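You operate a simulated robot arm through the tools that you are given. There is no shell and no other tool.

You are at the controls of a simulated robot arm. One attempt, no reset.

JOB
Clamp the blue heel and sand the old glue off its top.
Fine: clamp it first; put the sanding block back; after the sanding set the lever to free and leave the heel in the clamp. What is to be rubbed or washed off counts as gone when no trace of it is left.

Only the result counts: the job must be done as asked and must still hold three seconds after the hand-in. Knocking over, shifting, dropping, spilling or breaking anything else fails it.

ROBOT AND FRAMES
A 6-joint arm with a two-finger gripper, fixed in place. Base frame: the origin is at the foot of the arm, x ahead of it, y to its left, z up; the work surface is at about z = 0. Lengths are in cm, angles in rad, forces in N, time in s.
With the tool pointing down near the work surface it reaches from about 24 to 62 cm from the base axis. Its first joint turns from -1.152 to 1.152 rad. Payload 1.37 kg.
Tool frame: the origin (TCP) lies between the finger pads and is the grasp point; the fingertips stand 2.2 cm ahead of it; z points along the fingers, y is the line along which they close. The gripper opens to 9.2 cm; its body begins 6.5 cm behind the TCP.
Orientation is that of the tool frame in the base frame, as a unit quaternion [w, x, y, z]. With the fingers straight down and closing along the base's y, the tool's x points along the base's -x, its y along +y and its z along -z.

CONTROLS
- The arm moves only by the tool drive_tool. Its argument "rows" is a list of rows, each a list of 7 numbers: the shift along the base's x, y, z in units of 300 mm (1.0 is 300 mm), then the turn, a rotation vector about the base's x, y, z in units of 180 degrees (1.0 is 180 degrees), then the gripper command, from -1 (fully open) to 1 (shut), values between in proportion. In form: [[dx, dy, dz, rx, ry, rz, fingers], ...]. A call has 1 to 20 rows; each row is the pose to reach, as a shift and turn from the pose commanded when the call began. A call with a number of a shift or a turn outside -1 to 1 is refused whole. Each row takes 0.2 s and may step no farther than 5 cm and 0.15 rad from the row before; otherwise, or with a gripper value out of range, the whole call is refused. A pose out of reach is approached as far as the arm can. The call stops where the force on the tool passes 80 N (or 10 N more than at its start, if that is more) or the arm is blocked; 0.2 s more then pass. Each finger travels about 5.99 cm/s and halts on what it meets, pressing with about 24 N; the grip force reading is that of the motor and also rises with nothing between the fingers. The clock runs only during rows and for 0.2 s after the last one: add rows that repeat a pose to give the fingers time. The reply holds the time, the measured pose of the TCP, the force on the tool along the base axes, the opening and the grip force, in the units named above and with some noise, with the torque about the TCP (base axes, N m) and any sound that the robot's microphone picked up.
- Cameras (640 x 400 px; columns grow to the right, rows downward): "scene" is fixed at [3.72, -43.49, 56.83]; the picture's right is [0.72, -0.69, 0.00], its down [-0.48, -0.50, -0.73] and it looks along [0.50, 0.52, -0.69] (base axes); focal length 262 px, centre (320, 200). "wrist" rides on the gripper at [7.1, 1.9, -10.2] in the tool frame; the picture's right is [-0.26, 0.97, 0.00], its down [-0.75, -0.20, -0.62] and it looks along [-0.60, -0.16, 0.78] (tool axes); focal length 280 px, centre (320, 200). There is no depth. A picture from a camera that has moved, and an enlarged one, comes with that camera's place and axes in the base frame and with its lens. The place of the scene camera against the robot may be out by one fixed shift of up to 1.2 cm in any direction.
- get_image(camera): a new picture of that camera. It takes no simulated time.
- close_up(camera, box): a new picture of the part [left, top, right, bottom] of that camera's present view, enlarged. It takes no simulated time.
- job_done(): hands the job in; it is judged then, once.

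Places have to be worked out from the pictures, the camera data and where the tool is seen. Open the gripper and draw the arm clear of the work before you hand the job in, unless the task says otherwise.

The tools are called after "Request:" as a command line: name --pt "numbers of a row" for each row, then --argument value for the rest, lists and objects as JSON in quotes. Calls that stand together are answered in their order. drive_tool: Moves the arm, as the interface text tells. Its arguments: {"type":"object","properties":{"rows":{"type":"array","items":{"type":"array","items":{"type":"number"}}}},"required":["rows"]} The other tools are called the same way: get_image (camera) takes a picture; close_up (camera, box) takes an enlarged picture of a part of a camera's view; job_done () hands the job in.

At the start:

```text
time: 0.0
eef_pos: [32.38, -26.83, 38.68]
ee_rot: [0.001, 0.001, 1.0, 0.0]
wrist_force: [-0.1, -1.3, -0.3]
ft_torque: [-0.02, 0.02, -0.03]
grip_width: 9.2
gripper_force: 0.0
```

scene: 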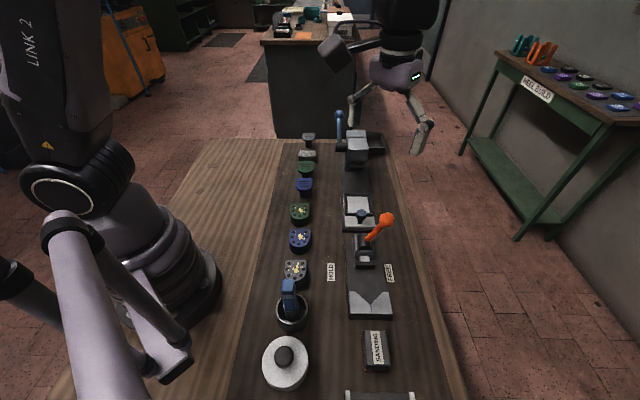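
wrist: 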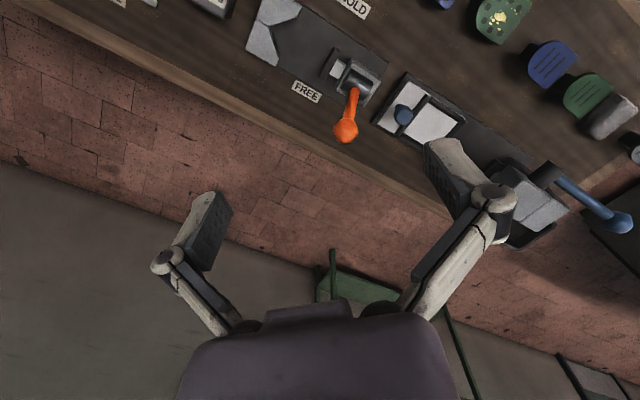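

The scene shows a row of heels, a clamp with an orange lever and a sanding block. I'll look closer before moving anything.

Request:
close_up --camera "scene" --box '[240, 180, 440, 305]'

Request:
close_up --camera "scene" --box '[240, 275, 440, 400]'

Request:
close_up --camera "scene" --box '[240, 100, 440, 225]'

Request:
close_up --camera "wrist" --box '[200, 0, 520, 200]'

```text
3.20 times, centred on (340, 242) of scene
camera zoom: at [3.72, -43.49, 56.83], right [0.72, -0.69, 0.0], down [-0.48, -0.5, -0.73], along [0.5, 0.52, -0.69], focal length 838 px, centre (256, 64)
```

zoom: 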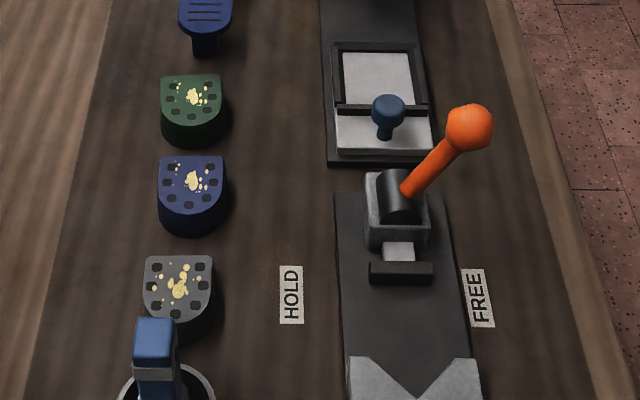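

```text
3.20 times, centred on (340, 338) of scene
camera zoom: at [3.72, -43.49, 56.83], right [0.72, -0.69, 0.0], down [-0.48, -0.5, -0.73], along [0.5, 0.52, -0.69], focal length 838 px, centre (256, -240)
```

zoom: 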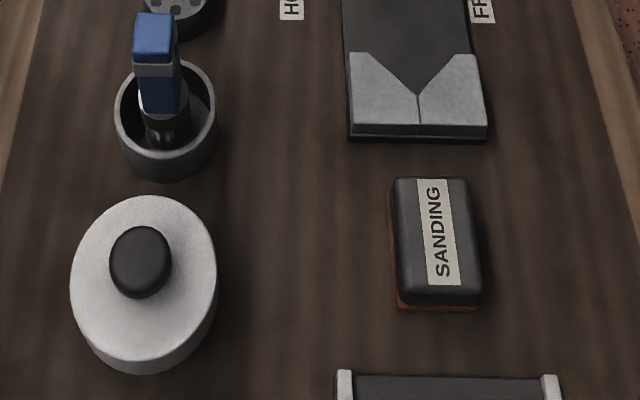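

```text
3.20 times, centred on (340, 162) of scene
camera zoom: at [3.72, -43.49, 56.83], right [0.72, -0.69, 0.0], down [-0.48, -0.5, -0.73], along [0.5, 0.52, -0.69], focal length 838 px, centre (256, 320)
```

zoom: 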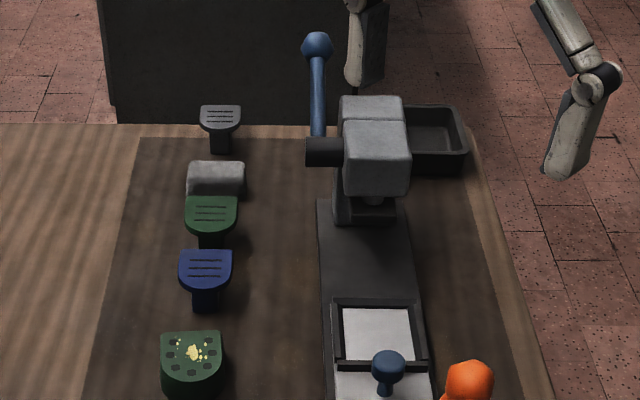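

```text
2.00 times, centred on (360, 100) of wrist
camera zoom: at [25.27, -24.7, 48.72], right [0.26, 0.96, 0.0], down [0.75, -0.2, 0.63], along [0.6, -0.17, -0.78], focal length 561 px, centre (240, 400)
```

zoom: 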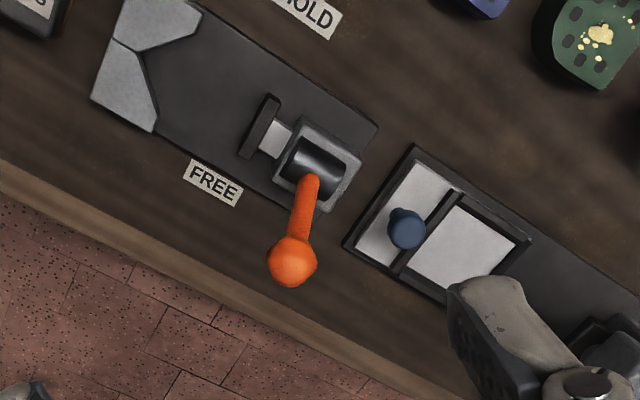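

The blue heel with glue is at roughly (29, -9). The clamp runs at about 45° from about (27, -34) to (42, -20), and its lever leans to the FREE side. I'll turn the tool by 45° to line up with the bench and look down over the heel.

Request:
drive_tool --pt "-0.013 0.0725 -0.05 0 0 0.03125 -1" --pt "-0.026 0.145 -0.1 0 0 0.0625 -1" --pt "-0.039 0.2175 -0.15 0 0 0.09375 -1" --pt "-0.052 0.29 -0.2 0 0 0.125 -1" --pt "-0.065 0.3625 -0.25 0 0 0.15625 -1" --pt "-0.078 0.435 -0.3 0 0 0.1875 -1" --pt "-0.09 0.5075 -0.35 0 0 0.21875 -1" --pt "-0.103 0.58 -0.4 0 0 0.25 -1"

Request:
get_image --camera "wrist"

Request:
get_image --camera "scene"

```text
time: 1.8
eef_pos: [29.24, -9.24, 26.64]
ee_rot: [0.001, -0.383, 0.924, 0.0]
wrist_force: [0.8, 0.5, -0.1]
ft_torque: [0.0, 0.01, 0.02]
grip_width: 9.2
gripper_force: 0.1
```

```text
taken
camera wrist: at [22.92, -12.85, 36.66], right [-0.5, 0.87, 0.0], down [0.68, 0.39, 0.63], along [0.54, 0.31, -0.78], focal length 280 px, centre (320, 200)
```

wrist: 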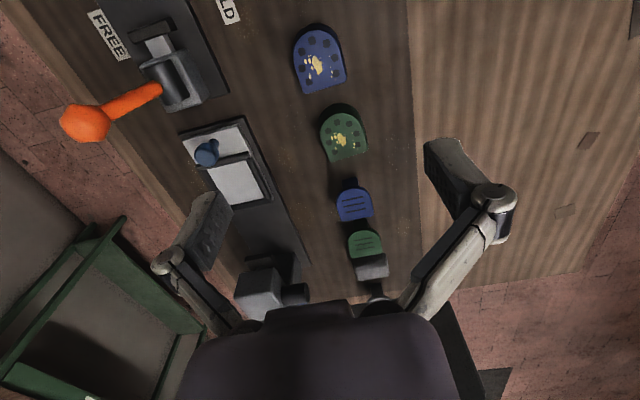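

```text
taken
```

scene: 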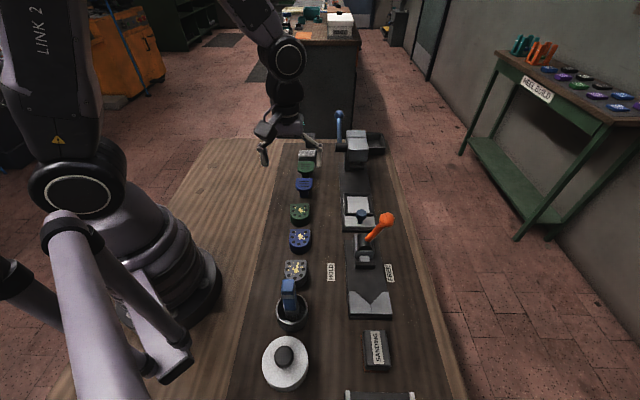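

The wrist camera sees the blue heel almost from above, at about (29.1, -9.3). I'll enlarge that area and the clamp from here.

Request:
close_up --camera "wrist" --box '[240, 0, 400, 100]'

Request:
close_up --camera "wrist" --box '[50, 0, 290, 150]'

Request:
close_up --camera "scene" --box '[260, 220, 340, 270]'

```text
4.00 times, centred on (320, 50) of wrist
camera zoom: at [22.92, -12.85, 36.66], right [-0.5, 0.87, 0.0], down [0.68, 0.39, 0.63], along [0.54, 0.31, -0.78], focal length 1122 px, centre (320, 800)
```

zoom: 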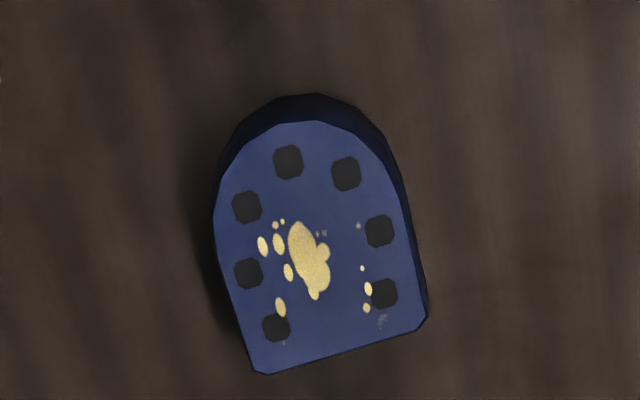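

```text
2.67 times, centred on (170, 75) of wrist
camera zoom: at [22.92, -12.85, 36.66], right [-0.5, 0.87, 0.0], down [0.68, 0.39, 0.63], along [0.54, 0.31, -0.78], focal length 748 px, centre (720, 533)
```

zoom: 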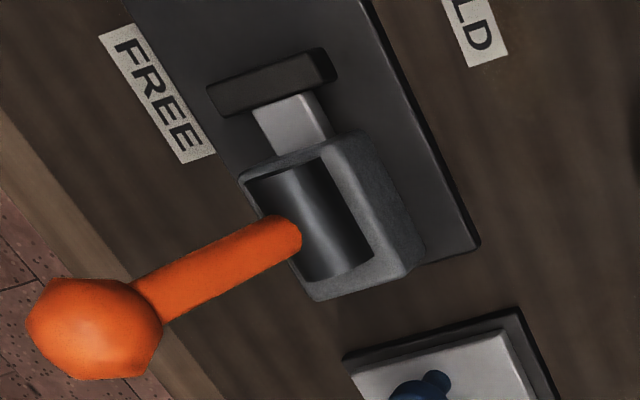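

```text
8.00 times, centred on (300, 245) of scene
camera zoom: at [3.72, -43.49, 56.83], right [0.72, -0.69, 0.0], down [-0.48, -0.5, -0.73], along [0.5, 0.52, -0.69], focal length 2096 px, centre (480, -160)
```

zoom: 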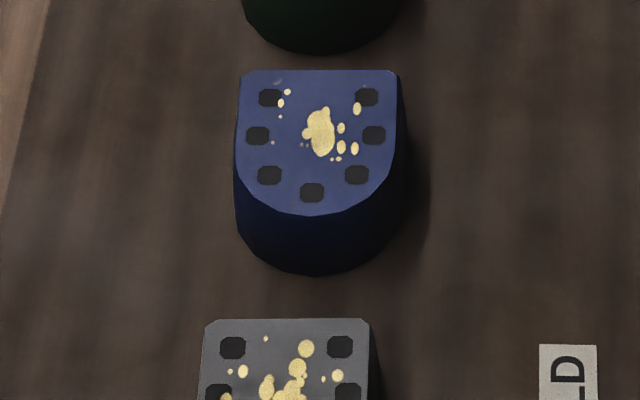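

The heel is about 5.3 cm wide and 5.7 cm long, with its flat side toward the far end and its round side toward the near end. I'll move over to inspect the clamp's V and moving jaw from above.

Request:
drive_tool --pt "0.0 -0.12 0 0 0 0 -1" --pt "0.0 -0.24 0 0 0 0 -1" --pt "0.0 -0.36 0 0 0 0 -1" --pt "0.0 -0.48 0 0 0 0 -1" --pt "0.01 -0.6 0 0 0 0 -1" --pt "0.02 -0.68 0 0 0 0 -1"

Request:
get_image --camera "wrist"

Request:
close_up --camera "wrist" --box '[160, 0, 400, 150]'

```text
time: 3.2
eef_pos: [29.78, -29.92, 26.68]
ee_rot: [0.001, -0.382, 0.924, 0.0]
wrist_force: [0.1, -0.3, 0.6]
ft_torque: [0.01, -0.01, -0.02]
grip_width: 9.2
gripper_force: 0.0
```

```text
taken
camera wrist: at [23.46, -33.36, 36.71], right [-0.5, 0.87, 0.0], down [0.68, 0.39, 0.63], along [0.54, 0.31, -0.78], focal length 280 px, centre (320, 200)
```

wrist: 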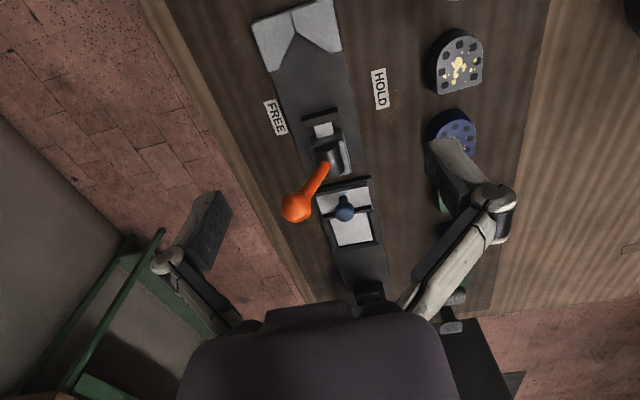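

```text
2.67 times, centred on (280, 75) of wrist
camera zoom: at [23.46, -33.36, 36.71], right [-0.5, 0.87, 0.0], down [0.68, 0.39, 0.63], along [0.54, 0.31, -0.78], focal length 748 px, centre (427, 533)
```

zoom: 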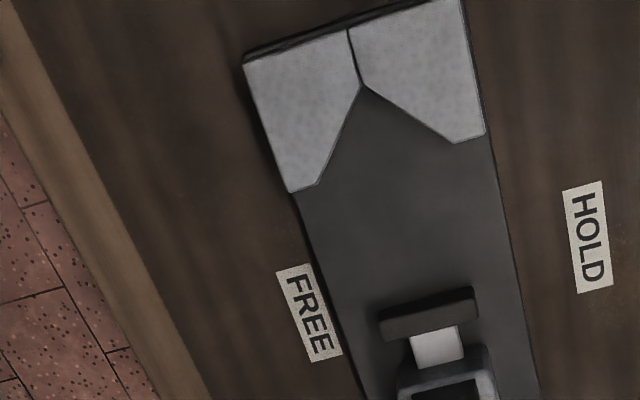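

The V is a 90° notch with its arms along base +x and +y. Its apex is at about (28.8, -33.3), and the moving jaw sits about 8.9 cm away along the 45° line. Next I'll go over the heel at a lower height to get its exact place and height.

Request:
drive_tool --pt "0.0017 0.1185 -0.07 0 0 0 -1" --pt "0.0034 0.237 -0.14 0 0 0 -1" --pt "0.005 0.3555 -0.21 0 0 0 -1" --pt "0.0067 0.474 -0.28 0 0 0 -1" --pt "0.0085 0.5925 -0.35 0 0 0 -1" --pt "0.0103 0.711 -0.4227 0 0 0 -1" --pt "0.0103 0.711 -0.4227 0 0 0 -1"

Request:
get_image --camera "wrist"

Request:
close_up --camera "wrist" --box '[240, 40, 400, 140]'

```text
time: 4.8
eef_pos: [30.2, -8.28, 13.93]
ee_rot: [0.001, -0.382, 0.924, 0.0]
wrist_force: [-0.9, 0.3, -0.4]
ft_torque: [0.03, 0.0, -0.02]
grip_width: 9.22
gripper_force: 0.1
```

```text
taken
camera wrist: at [23.85, -11.8, 24.06], right [-0.5, 0.87, 0.0], down [0.68, 0.39, 0.63], along [0.54, 0.31, -0.78], focal length 280 px, centre (320, 200)
```

wrist: 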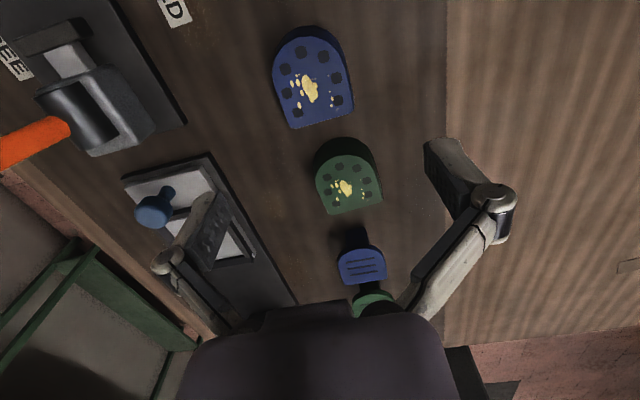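

```text
4.00 times, centred on (320, 90) of wrist
camera zoom: at [23.85, -11.8, 24.06], right [-0.5, 0.87, 0.0], down [0.68, 0.39, 0.63], along [0.54, 0.31, -0.78], focal length 1122 px, centre (320, 640)
```

zoom: 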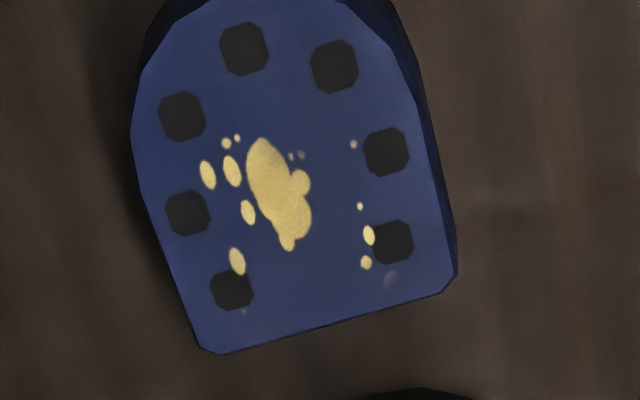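

The heel's top is at about z = 3. Its straight sides are centred at about (30.3, -8.35) and lie square to my closing direction. I'll descend and grip it.

Request:
drive_tool --pt "0.001 -0.002 -0.1 0 0 0 -1" --pt "0.001 -0.002 -0.2 0 0 0 -1" --pt "0.001 -0.002 -0.28 0 0 0 -1" --pt "0.001 -0.002 -0.34 0 0 0 -1" --pt "0.001 -0.002 -0.3767 0 0 0 -1" --pt "0.001 -0.002 -0.3767 0 0 0 -1"

Request:
get_image --camera "wrist"

Request:
close_up --camera "scene" --box '[220, 150, 380, 250]'

```text
time: 6.2
eef_pos: [30.03, -8.5, 2.82]
ee_rot: [0.001, -0.383, 0.924, -0.001]
wrist_force: [-0.4, 0.4, 0.9]
ft_torque: [-0.01, 0.0, -0.03]
grip_width: 9.21
gripper_force: 0.1
```

```text
taken
camera wrist: at [23.76, -12.02, 12.7], right [-0.5, 0.87, 0.0], down [0.68, 0.39, 0.63], along [0.54, 0.31, -0.78], focal length 280 px, centre (320, 200)
```

wrist: 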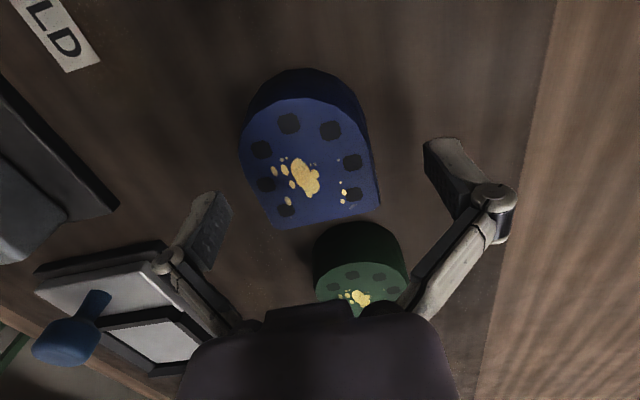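

```text
4.00 times, centred on (300, 200) of scene
camera zoom: at [3.73, -43.49, 56.83], right [0.72, -0.69, 0.0], down [-0.48, -0.5, -0.73], along [0.5, 0.52, -0.69], focal length 1048 px, centre (400, 200)
```

zoom: 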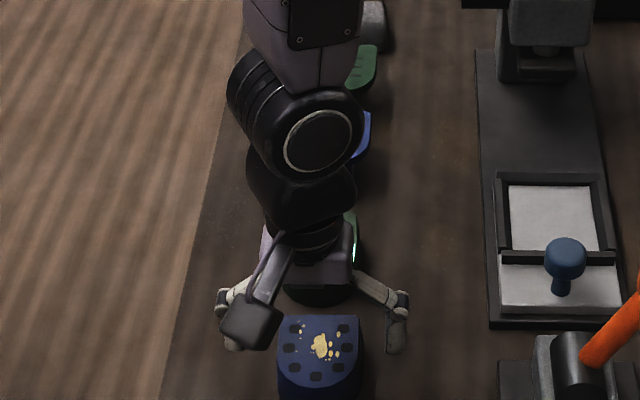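

The TCP sits over the heel's straight section with the fingers on both sides and well clear. I'll close on it.

Request:
drive_tool --pt "0 0 0 0 0 0 0.2" --pt "0 0 0 0 0 0 1" --pt "0 0 0 0 0 0 1" --pt "0 0 0 0 0 0 1" --pt "0 0 0 0 0 0 1"

Request:
get_image --camera "wrist"

```text
time: 7.4
eef_pos: [30.15, -8.54, 2.85]
ee_rot: [0.001, -0.382, 0.924, 0.0]
wrist_force: [0.8, 0.3, 7.1]
ft_torque: [-0.02, -0.05, 0.07]
grip_width: 5.51
gripper_force: 23.9
```

```text
taken
camera wrist: at [23.76, -12.02, 12.73], right [-0.5, 0.87, 0.0], down [0.68, 0.39, 0.63], along [0.54, 0.31, -0.78], focal length 280 px, centre (320, 200)
```

wrist: 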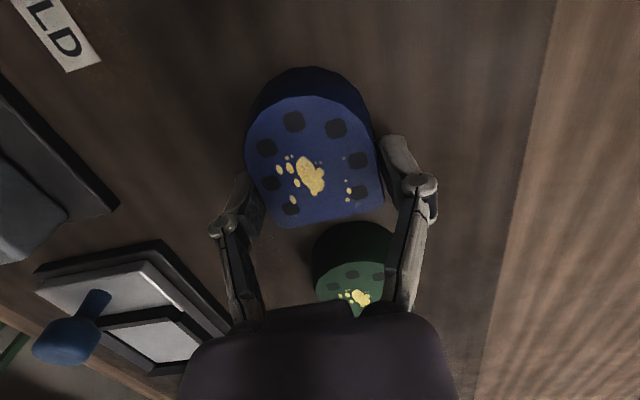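

The heel is gripped at 5.5 cm. I'll lift it slowly and check the hold.

Request:
drive_tool --pt "0 0 0.02 0 0 0 1" --pt "0 0 0.05 0 0 0 1" --pt "0 0 0.1 0 0 0 1" --pt "0 0 0.18 0 0 0 1" --pt "0 0 0.28 0 0 0 1" --pt "0 0 0.28 0 0 0 1"

Request:
get_image --camera "wrist"

Request:
close_up --camera "scene" --box '[220, 130, 380, 230]'

```text
time: 8.8
eef_pos: [30.26, -8.56, 11.16]
ee_rot: [0.0, -0.382, 0.924, -0.001]
wrist_force: [-0.6, -0.7, -1.2]
ft_torque: [-0.01, -0.03, 0.02]
grip_width: 5.51
gripper_force: 24.0
```

```text
taken
camera wrist: at [23.84, -12.04, 21.13], right [-0.5, 0.87, 0.0], down [0.68, 0.39, 0.63], along [0.54, 0.31, -0.78], focal length 280 px, centre (320, 200)
```

wrist: 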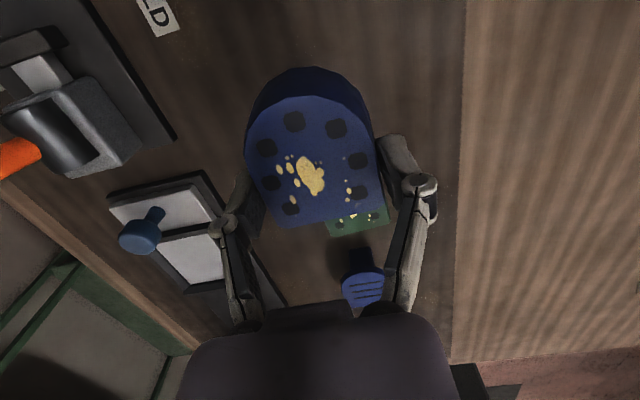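

```text
4.00 times, centred on (300, 180) of scene
camera zoom: at [3.72, -43.49, 56.83], right [0.72, -0.69, 0.0], down [-0.48, -0.5, -0.73], along [0.5, 0.52, -0.69], focal length 1048 px, centre (400, 280)
```

zoom: 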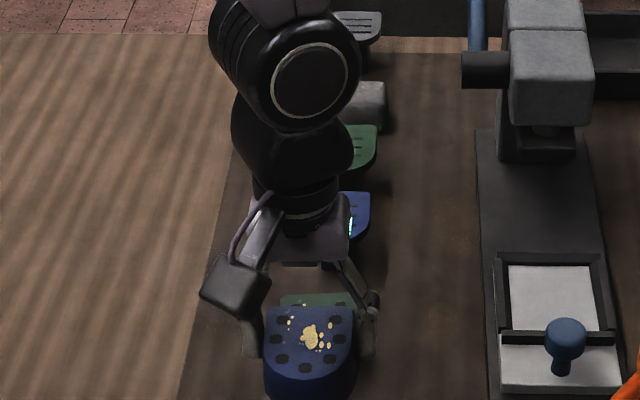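

The heel is held firmly. I'll carry it above the clamp, over a spot just short of the V seat.

Request:
drive_tool --pt "0.0 -0.08 0.08 0 0 0 1" --pt "0.0 -0.2 0.12 0 0 0 1" --pt "0.0 -0.32 0.12 0 0 0 1" --pt "0.02 -0.44 0.12 0 0 0 1" --pt "0.04 -0.55 0.12 0 0 0 1" --pt "0.07 -0.63 0.12 0 0 0 1" --pt "0.092 -0.685 0.11 0 0 0 1" --pt "0.092 -0.685 0.097 0 0 0 1"

Request:
get_image --camera "wrist"

Request:
get_image --camera "scene"

Request:
close_up --camera "scene" --box '[290, 190, 450, 290]'

```text
time: 10.6
eef_pos: [32.8, -29.02, 13.91]
ee_rot: [0.0, -0.381, 0.924, 0.0]
wrist_force: [-0.3, -0.3, -1.1]
ft_torque: [0.01, -0.01, -0.02]
grip_width: 5.55
gripper_force: 24.2
```

```text
taken
camera wrist: at [26.52, -32.55, 24.03], right [-0.5, 0.87, 0.0], down [0.68, 0.39, 0.63], along [0.54, 0.31, -0.78], focal length 280 px, centre (320, 200)
```

wrist: 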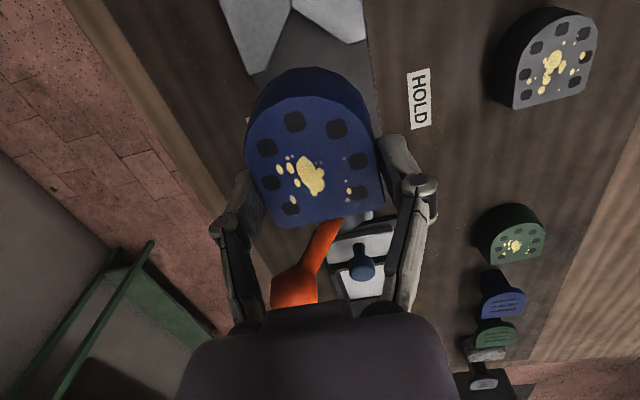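

```text
taken
```

scene: 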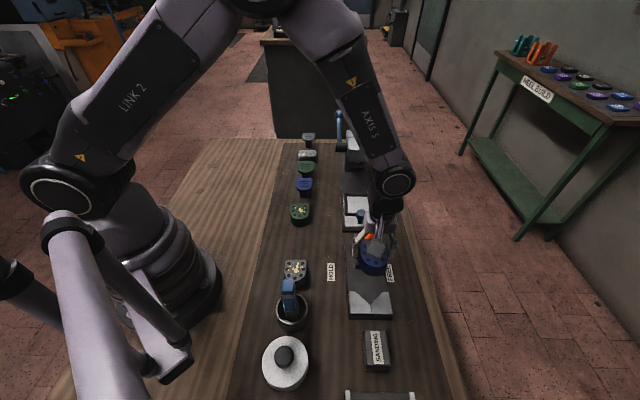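

```text
4.00 times, centred on (370, 240) of scene
camera zoom: at [3.72, -43.49, 56.83], right [0.72, -0.69, 0.0], down [-0.48, -0.5, -0.73], along [0.5, 0.52, -0.69], focal length 1048 px, centre (120, 40)
```

zoom: 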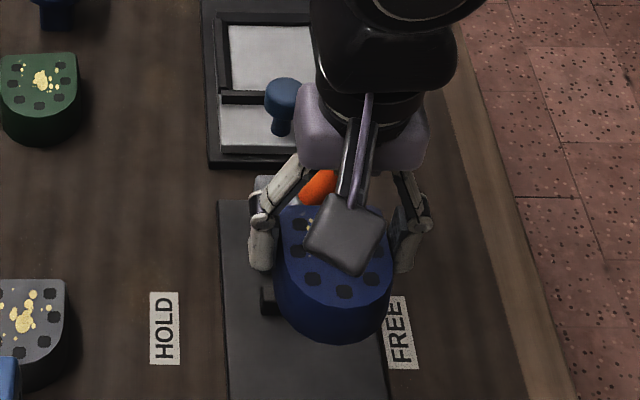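

The heel is about 0.6 cm short of its seat, with room to both the V and the jaw. I'll shift it 0.2 cm sideways and lower it to just above the bed.

Request:
drive_tool --pt "0.0047 -0.0047 -0.06 0 0 0 1" --pt "0.0047 -0.0047 -0.14 0 0 0 1" --pt "0.0047 -0.0047 -0.22 0 0 0 1" --pt "0.0047 -0.0047 -0.28 0 0 0 1" --pt "0.0047 -0.0047 -0.317 0 0 0 1" --pt "0.0047 -0.0047 -0.317 0 0 0 1"

Request:
get_image --camera "wrist"

Request:
close_up --camera "scene" --box '[310, 220, 430, 295]'

```text
time: 12.0
eef_pos: [33.12, -29.16, 4.49]
ee_rot: [0.001, -0.382, 0.924, 0.0]
wrist_force: [-0.4, -0.1, -0.2]
ft_torque: [0.02, 0.02, 0.01]
grip_width: 5.51
gripper_force: 23.9
```

```text
taken
camera wrist: at [26.68, -32.7, 14.54], right [-0.5, 0.87, 0.0], down [0.68, 0.39, 0.63], along [0.54, 0.31, -0.78], focal length 280 px, centre (320, 200)
```

wrist: 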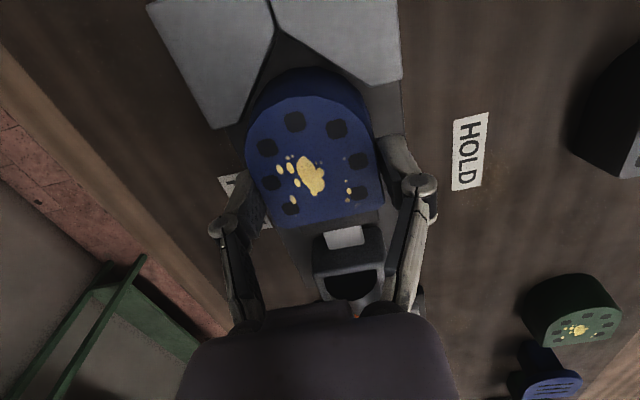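

```text
5.33 times, centred on (370, 258) of scene
camera zoom: at [3.73, -43.49, 56.83], right [0.72, -0.69, 0.0], down [-0.48, -0.5, -0.73], along [0.5, 0.52, -0.69], focal length 1398 px, centre (53, -107)
```

zoom: 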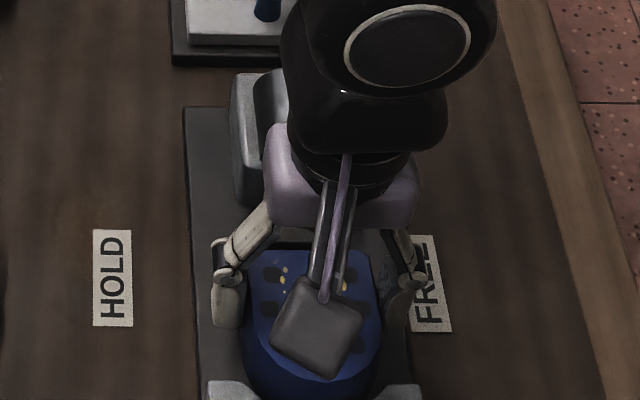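

No force has shown yet, and the heel is centred in the V. I'll lower in small steps to find the bed.

Request:
drive_tool --pt "0 0 -0.005 0 0 0 1" --pt "0 0 -0.01 0 0 0 1" --pt "0 0 -0.015 0 0 0 1"

```text
time: 12.8
eef_pos: [33.12, -29.13, 4.15]
ee_rot: [0.001, -0.382, 0.924, -0.001]
wrist_force: [-0.1, 0.2, -1.5]
ft_torque: [0.0, -0.04, -0.04]
grip_width: 5.5
gripper_force: 24.1
```

No contact at 4.15, so I'll continue down in small steps.

Request:
drive_tool --pt "0 0 -0.005 0 0 0 1" --pt "0 0 -0.01 0 0 0 1"

```text
time: 13.4
eef_pos: [33.02, -29.19, 3.81]
ee_rot: [0.0, -0.382, 0.924, 0.0]
wrist_force: [-0.4, 1.1, -1.9]
ft_torque: [-0.02, -0.01, -0.01]
grip_width: 5.54
gripper_force: 23.8
```

Request:
drive_tool --pt "0 0 -0.005 0 0 0 1" --pt "0 0 -0.007 0 0 0 1"

Request:
close_up --camera "scene" --box '[330, 240, 410, 290]'

```text
time: 14.0
eef_pos: [33.09, -29.14, 3.6]
ee_rot: [0.002, -0.381, 0.924, 0.0]
wrist_force: [-4.6, 2.8, 18.3]
ft_torque: [0.06, 0.13, 0.09]
grip_width: 5.57
gripper_force: 24.0
```

```text
8.00 times, centred on (370, 265) of scene
camera zoom: at [3.72, -43.49, 56.83], right [0.72, -0.69, 0.0], down [-0.48, -0.5, -0.73], along [0.5, 0.52, -0.69], focal length 2096 px, centre (-80, -320)
```

zoom: 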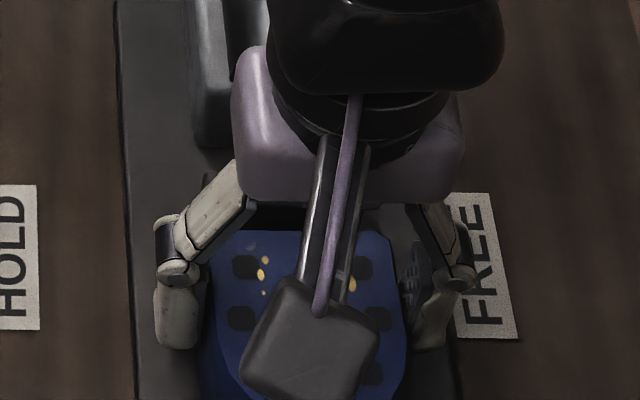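

The heel touched the bed, with 18 N upward at z = 3.6. I'll ease off slightly and slide it toward the V in small steps until it seats.

Request:
drive_tool --pt "0 0 0.002 0 0 0 1" --pt "-0.005 -0.005 0.002 0 0 0 1" --pt "-0.01 -0.01 0.002 0 0 0 1"

```text
time: 14.8
eef_pos: [32.8, -29.47, 3.62]
ee_rot: [0.001, -0.383, 0.924, -0.001]
wrist_force: [9.2, 12.7, 10.2]
ft_torque: [0.24, -0.19, 0.08]
grip_width: 5.52
gripper_force: 24.2
```

There's now about 15 N pushing back along the clamp axis, so it's probably touching the V. I'll take one more small step to confirm and look.

Request:
drive_tool --pt "-0.003 -0.003 0.002 0 0 0 1" --pt "-0.003 -0.003 0.002 0 0 0 1"

Request:
get_image --camera "wrist"

Request:
close_up --camera "wrist" --box '[200, 0, 440, 150]'

```text
time: 15.4
eef_pos: [32.73, -29.54, 3.63]
ee_rot: [0.0, -0.382, 0.924, -0.001]
wrist_force: [12.7, 10.7, -3.5]
ft_torque: [0.3, -0.37, 0.13]
grip_width: 5.53
gripper_force: 24.7
```

```text
taken
camera wrist: at [26.32, -33.06, 13.66], right [-0.5, 0.87, 0.0], down [0.68, 0.39, 0.63], along [0.54, 0.31, -0.78], focal length 280 px, centre (320, 200)
```

wrist: 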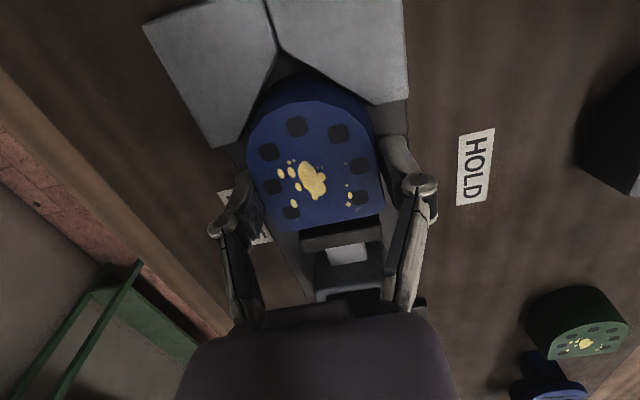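

```text
2.67 times, centred on (320, 75) of wrist
camera zoom: at [26.32, -33.06, 13.66], right [-0.5, 0.87, 0.0], down [0.68, 0.39, 0.63], along [0.54, 0.31, -0.78], focal length 748 px, centre (320, 533)
```

zoom: 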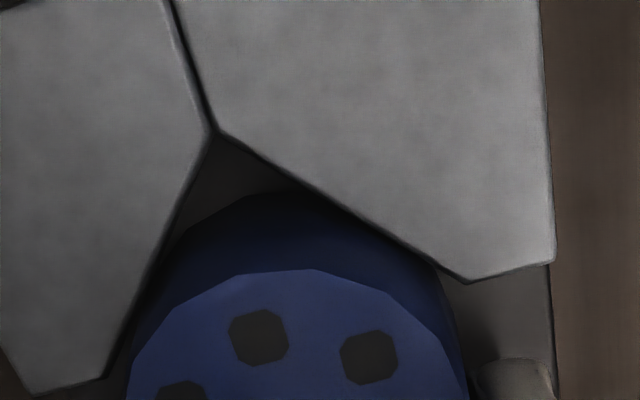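

The heel is seated against both V faces with its flat side facing the jaw. I'll open the fingers and rise straight up.

Request:
drive_tool --pt "0 0 0 0 0 0 0.2" --pt "0 0 0 0 0 0 -0.5" --pt "0 0 0 0 0 0 -0.6" --pt "0 0 0 0 0 0 -0.6" --pt "0 0 0.05 0 0 0 -0.6" --pt "0 0 0.15 0 0 0 -0.6" --pt "0 0 0.3 0 0 0 -0.6" --pt "0 0 0.45 0 0 0 -0.6" --pt "0 0 0.6 0 0 0 -0.6"

Request:
get_image --camera "wrist"

Request:
close_up --camera "scene" --box '[290, 190, 450, 290]'

```text
time: 17.4
eef_pos: [32.44, -29.53, 21.7]
ee_rot: [0.001, -0.382, 0.924, 0.0]
wrist_force: [-0.3, 0.2, -0.5]
ft_torque: [-0.04, -0.02, 0.01]
grip_width: 7.38
gripper_force: 0.0
```

```text
taken
camera wrist: at [26.21, -33.09, 31.75], right [-0.5, 0.87, 0.0], down [0.68, 0.39, 0.63], along [0.54, 0.31, -0.78], focal length 280 px, centre (320, 200)
```

wrist: 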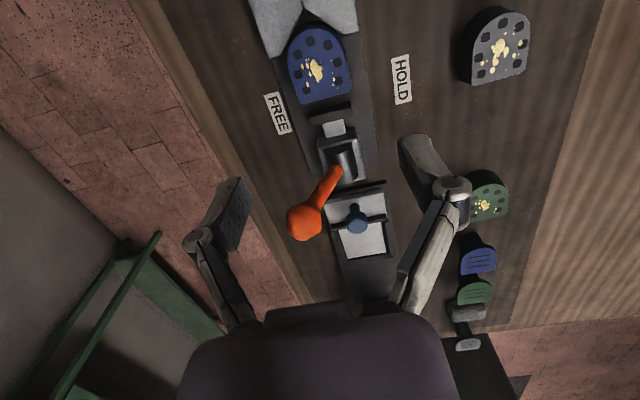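

```text
4.00 times, centred on (370, 240) of scene
camera zoom: at [3.73, -43.49, 56.83], right [0.72, -0.69, 0.0], down [-0.48, -0.5, -0.73], along [0.5, 0.52, -0.69], focal length 1048 px, centre (120, 40)
```

zoom: 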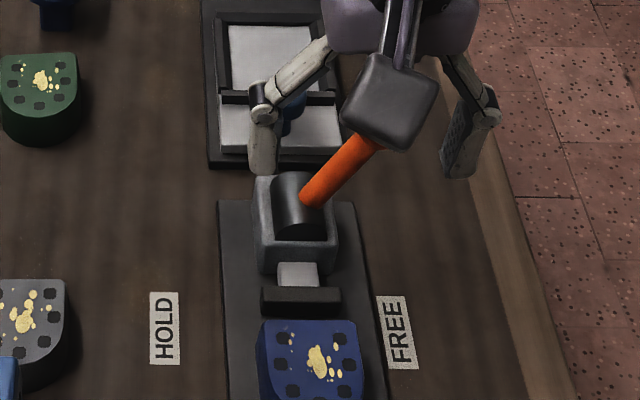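

The heel sits in the V. From two views I place the lever's knob at about (41.9, -25.75, 13.25), leaning 24° to FREE about an axis parallel to the clamp. I'll turn the tool so the closed fingers form a stiff post for pushing across the clamp, and move high to the FREE side of the knob.

Request:
drive_tool --pt "0.0 0.0 0.04 0 0 -0.0417 -0.6" --pt "0.0 0.0 0.08 0 0 -0.0833 -0.4" --pt "0.04 0.003 0.08 0 0 -0.125 0" --pt "0.08 0.006 0.08 0 0 -0.1667 0.5" --pt "0.12 0.01 0.08 0 0 -0.2083 1" --pt "0.16 0.013 0.08 0 0 -0.25 1" --pt "0.2 0.016 0.08 0 0 -0.2917 1" --pt "0.24 0.02 0.08 0 0 -0.3333 1" --pt "0.28 0.023 0.08 0 0 -0.375 1" --pt "0.32 0.026 0.08 0 0 -0.4167 1" --pt "0.36 0.029 0.08 0 0 -0.4583 1" --pt "0.403 0.032 0.08 0 0 -0.5 1" --pt "0.403 0.032 0.08 0 0 -0.5 1"

Request:
get_image --camera "wrist"

Request:
get_image --camera "scene"

```text
time: 20.2
eef_pos: [44.71, -28.51, 24.16]
ee_rot: [-0.001, 0.384, 0.923, -0.001]
wrist_force: [0.7, 0.0, -0.5]
ft_torque: [0.0, 0.0, 0.01]
grip_width: 0.0
gripper_force: 24.4
```

```text
taken
camera wrist: at [41.21, -22.09, 34.09], right [0.87, 0.49, 0.0], down [0.39, -0.68, 0.63], along [0.31, -0.54, -0.78], focal length 280 px, centre (320, 200)
```

wrist: 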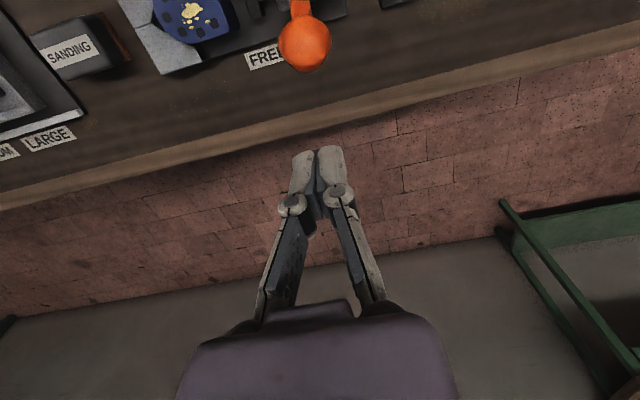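

```text
taken
```

scene: 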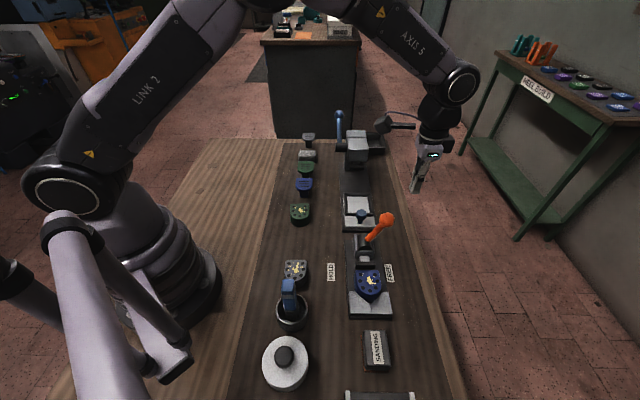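

The knob is right where computed, about 4 cm to the side of the fingers. I'll descend so the fingertips are just below the knob's centre.

Request:
drive_tool --pt "0 0 -0.1 0 0 0 1" --pt "0 0 -0.2 0 0 0 1" --pt "0 0 -0.28 0 0 0 1" --pt "0 0 -0.33 0 0 0 1" --pt "0 0 -0.33 0 0 0 1"

Request:
get_image --camera "wrist"

Request:
close_up --camera "scene" --box '[310, 150, 470, 250]'

```text
time: 21.4
eef_pos: [44.69, -28.49, 14.0]
ee_rot: [0.0, 0.384, 0.923, -0.001]
wrist_force: [-1.0, 0.1, 0.3]
ft_torque: [0.01, -0.04, 0.0]
grip_width: 0.0
gripper_force: 24.1
```

```text
taken
camera wrist: at [41.21, -22.03, 24.11], right [0.87, 0.5, 0.0], down [0.39, -0.68, 0.63], along [0.31, -0.54, -0.78], focal length 280 px, centre (320, 200)
```

wrist: 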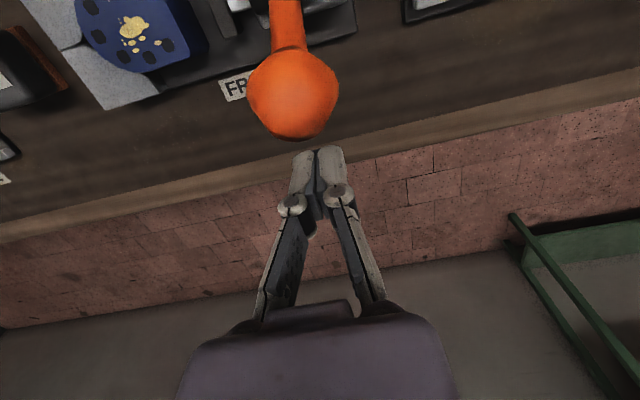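

```text
4.00 times, centred on (390, 200) of scene
camera zoom: at [3.72, -43.49, 56.83], right [0.72, -0.69, 0.0], down [-0.48, -0.5, -0.73], along [0.5, 0.52, -0.69], focal length 1048 px, centre (40, 200)
```

zoom: 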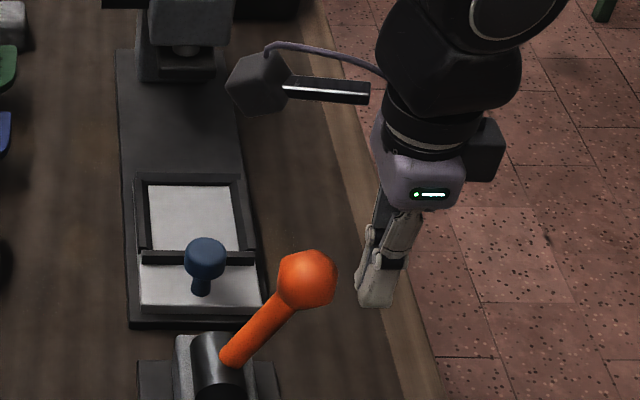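

The post is lined up with the knob, within 0.2 cm along the clamp. I'll push slowly toward HOLD and watch the force.

Request:
drive_tool --pt "-0.014 0.014 0 0 0 0 1" --pt "-0.028 0.028 0 0 0 0 1" --pt "-0.042 0.042 0 0 0 0 1" --pt "-0.056 0.056 0 0 0 0 1" --pt "-0.07 0.07 0 0 0 0 1" --pt "-0.084 0.084 0 0 0 0 1"

Request:
close_up --camera "scene" --box '[310, 180, 470, 280]'

```text
time: 22.8
eef_pos: [42.26, -25.97, 14.31]
ee_rot: [0.0, 0.384, 0.923, -0.001]
wrist_force: [0.7, -0.4, 0.1]
ft_torque: [-0.02, -0.01, 0.01]
grip_width: 0.6
gripper_force: 27.9
```

```text
4.00 times, centred on (390, 230) of scene
camera zoom: at [3.72, -43.49, 56.83], right [0.72, -0.69, 0.0], down [-0.48, -0.5, -0.73], along [0.5, 0.52, -0.69], focal length 1048 px, centre (40, 80)
```

zoom: 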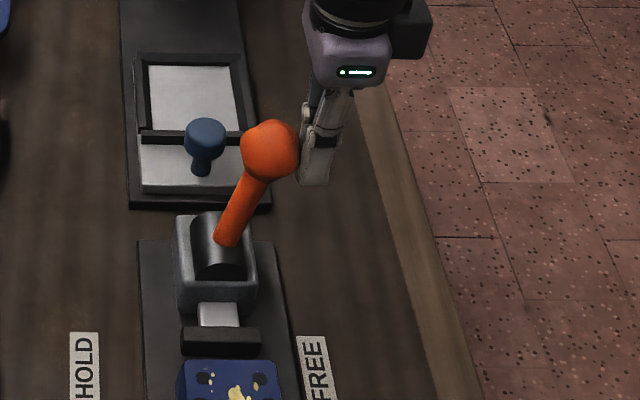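

The lever follows with almost no force. I'll keep pushing.

Request:
drive_tool --pt "-0.014 0.014 0 0 0 0 1" --pt "-0.028 0.028 0 0 0 0 1" --pt "-0.042 0.042 0 0 0 0 1" --pt "-0.056 0.056 0 0 0 0 1" --pt "-0.07 0.07 0 0 0 0 1"

Request:
close_up --camera "scene" --box '[310, 180, 470, 280]'

Request:
get_image --camera "wrist"

```text
time: 24.0
eef_pos: [40.23, -23.92, 14.11]
ee_rot: [0.0, 0.383, 0.924, -0.002]
wrist_force: [1.4, -0.3, -0.2]
ft_torque: [0.01, 0.02, 0.02]
grip_width: 0.01
gripper_force: 28.2
```

```text
4.00 times, centred on (390, 230) of scene
camera zoom: at [3.72, -43.49, 56.83], right [0.72, -0.69, 0.0], down [-0.48, -0.5, -0.73], along [0.5, 0.52, -0.69], focal length 1048 px, centre (40, 80)
```

zoom: 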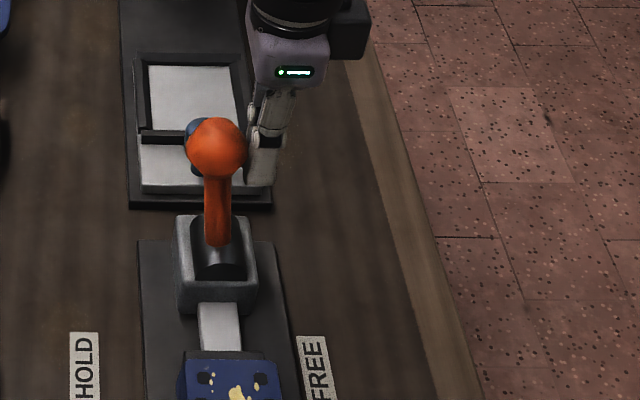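

```text
taken
camera wrist: at [36.56, -17.45, 24.17], right [0.87, 0.5, 0.0], down [0.39, -0.68, 0.63], along [0.31, -0.54, -0.78], focal length 280 px, centre (320, 200)
```

wrist: 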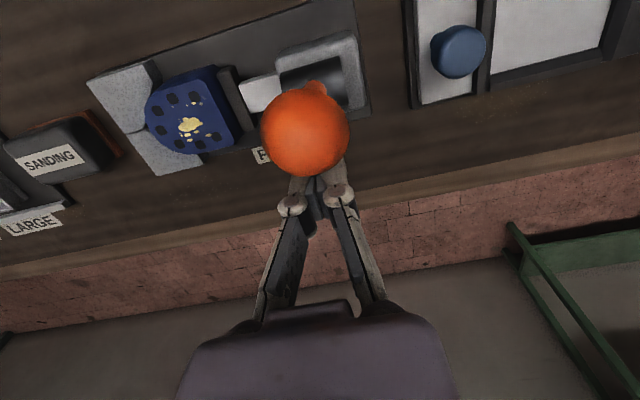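

The lever is upright and the jaw has already moved close to the heel. I'll push on toward HOLD in smaller steps.

Request:
drive_tool --pt "-0.012 0.012 0 0 0 0 1" --pt "-0.024 0.024 0 0 0 0 1" --pt "-0.036 0.036 0 0 0 0 1"

Request:
close_up --camera "scene" --box '[310, 180, 470, 280]'

Request:
close_up --camera "wrist" --box '[80, 0, 400, 200]'

```text
time: 24.8
eef_pos: [39.2, -22.82, 14.17]
ee_rot: [0.001, 0.383, 0.924, -0.001]
wrist_force: [-0.5, -0.2, -0.8]
ft_torque: [-0.03, 0.0, 0.02]
grip_width: 0.0
gripper_force: 28.4
```

```text
4.00 times, centred on (390, 230) of scene
camera zoom: at [3.72, -43.49, 56.83], right [0.72, -0.69, 0.0], down [-0.48, -0.5, -0.73], along [0.5, 0.52, -0.69], focal length 1048 px, centre (40, 80)
```

zoom: 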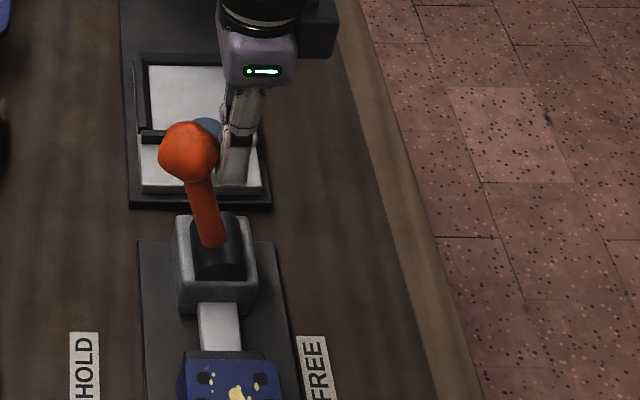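

```text
2.00 times, centred on (240, 100) of wrist
camera zoom: at [35.48, -16.34, 24.19], right [0.87, 0.5, 0.0], down [0.39, -0.68, 0.63], along [0.31, -0.54, -0.78], focal length 561 px, centre (480, 400)
```

zoom: 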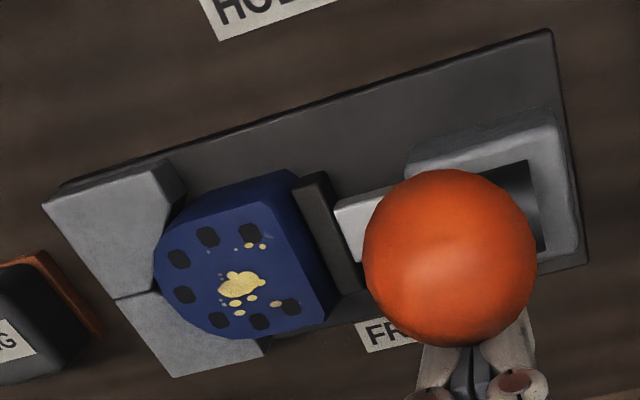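

The jaw is now against the heel's flat side, and the lever is just past upright. I'll continue to the HOLD end.

Request:
drive_tool --pt "-0.012 0.012 0 0 0 0 1" --pt "-0.024 0.024 0 0 0 0 1" --pt "-0.036 0.036 0 0 0 0 1"

Request:
close_up --camera "scene" --box '[290, 180, 450, 280]'

Request:
get_image --camera "wrist"

```text
time: 25.6
eef_pos: [38.16, -21.93, 14.23]
ee_rot: [0.003, 0.384, 0.923, -0.001]
wrist_force: [6.2, -6.2, -3.7]
ft_torque: [-0.1, -0.01, -0.01]
grip_width: 0.58
gripper_force: 28.0
```

```text
4.00 times, centred on (370, 230) of scene
camera zoom: at [3.73, -43.49, 56.83], right [0.72, -0.69, 0.0], down [-0.48, -0.5, -0.73], along [0.5, 0.52, -0.69], focal length 1048 px, centre (120, 80)
```

zoom: 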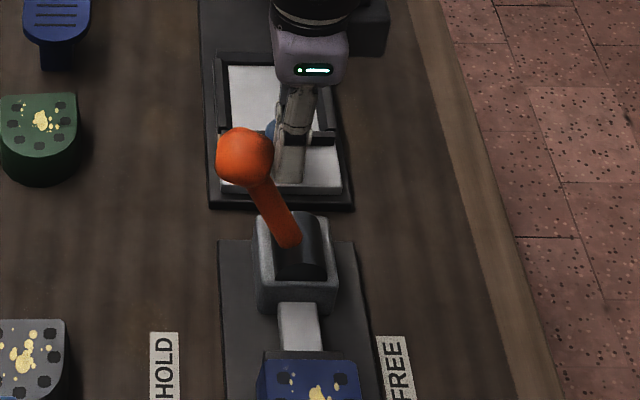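

```text
taken
camera wrist: at [34.47, -15.36, 24.23], right [0.87, 0.5, 0.0], down [0.38, -0.68, 0.63], along [0.31, -0.55, -0.78], focal length 280 px, centre (320, 200)
```

wrist: 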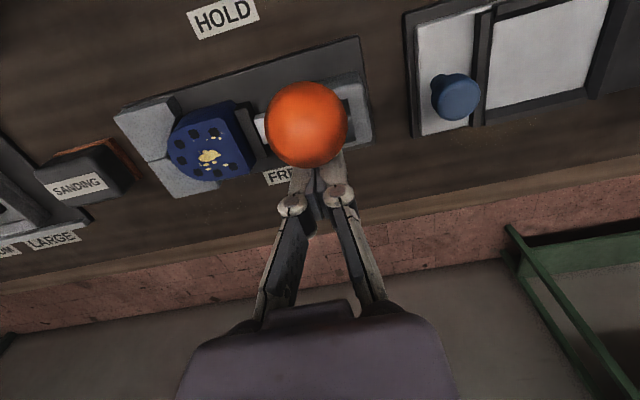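

The knob is now at about 24–25° on the HOLD side, with about 9 N of resistance. I'll push a little more to see whether this is the end stop.

Request:
drive_tool --pt "-0.004 0.004 0 0 0 0 1" --pt "-0.008 0.008 0 0 0 0 1"

Request:
close_up --camera "scene" --box '[290, 180, 450, 280]'

```text
time: 26.2
eef_pos: [38.17, -21.91, 14.28]
ee_rot: [0.009, 0.384, 0.923, -0.002]
wrist_force: [20.9, -28.3, -11.7]
ft_torque: [-0.45, -0.23, 0.03]
grip_width: 0.58
gripper_force: 28.3
```

```text
4.00 times, centred on (370, 230) of scene
camera zoom: at [3.73, -43.5, 56.82], right [0.72, -0.69, 0.0], down [-0.48, -0.5, -0.73], along [0.5, 0.52, -0.69], focal length 1048 px, centre (120, 80)
```

zoom: 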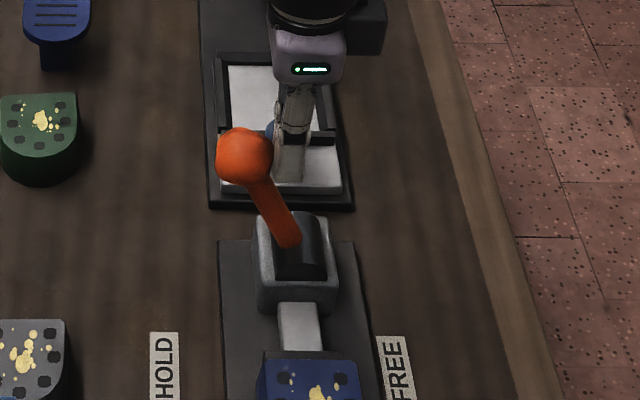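

The lever didn't move under 35 N, so it's at the HOLD stop. I'll back the fingers away from the knob, rise, and check the state.

Request:
drive_tool --pt "0.02 -0.02 0 0 0 0 1" --pt "0.05 -0.05 0 0 0 0 1" --pt "0.1 -0.1 0.02 0 0 0 1" --pt "0.1 -0.1 0.15 0 0 0 1" --pt "0.1 -0.1 0.28 0 0 0 1" --pt "0.1 -0.1 0.35 0 0 0 1"

Request:
get_image --camera "wrist"

Request:
close_up --camera "scene" --box '[290, 190, 450, 290]'

Request:
close_up --camera "scene" --box '[300, 300, 460, 400]'

```text
time: 27.6
eef_pos: [40.85, -24.46, 24.82]
ee_rot: [0.0, 0.384, 0.923, -0.001]
wrist_force: [-0.1, -0.1, 0.1]
ft_torque: [0.0, 0.02, -0.04]
grip_width: 0.02
gripper_force: 27.9
```

```text
taken
camera wrist: at [37.2, -18.04, 34.74], right [0.87, 0.5, 0.0], down [0.39, -0.68, 0.63], along [0.31, -0.54, -0.78], focal length 280 px, centre (320, 200)
```

wrist: 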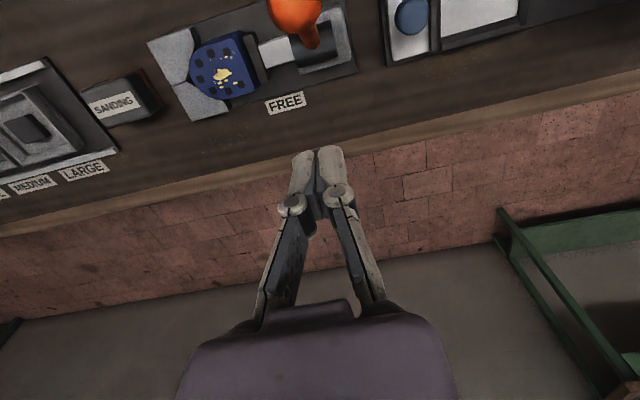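

```text
4.00 times, centred on (370, 240) of scene
camera zoom: at [3.73, -43.49, 56.83], right [0.72, -0.69, 0.0], down [-0.48, -0.5, -0.73], along [0.5, 0.52, -0.69], focal length 1048 px, centre (120, 40)
```

zoom: 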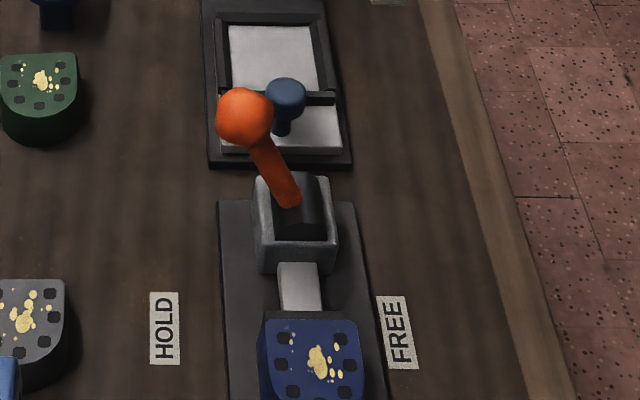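

```text
4.00 times, centred on (380, 350) of scene
camera zoom: at [3.73, -43.49, 56.83], right [0.72, -0.69, 0.0], down [-0.48, -0.5, -0.73], along [0.5, 0.52, -0.69], focal length 1048 px, centre (80, -400)
```

zoom: 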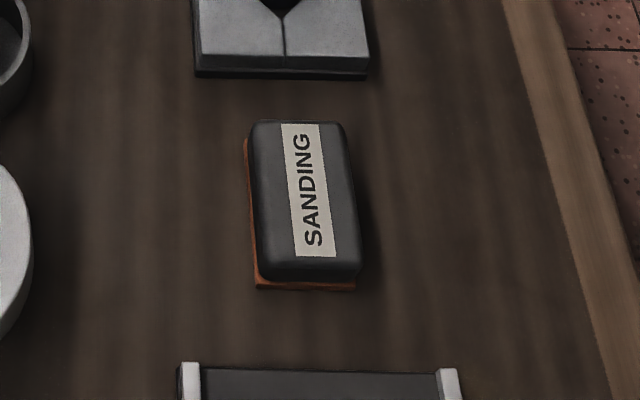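

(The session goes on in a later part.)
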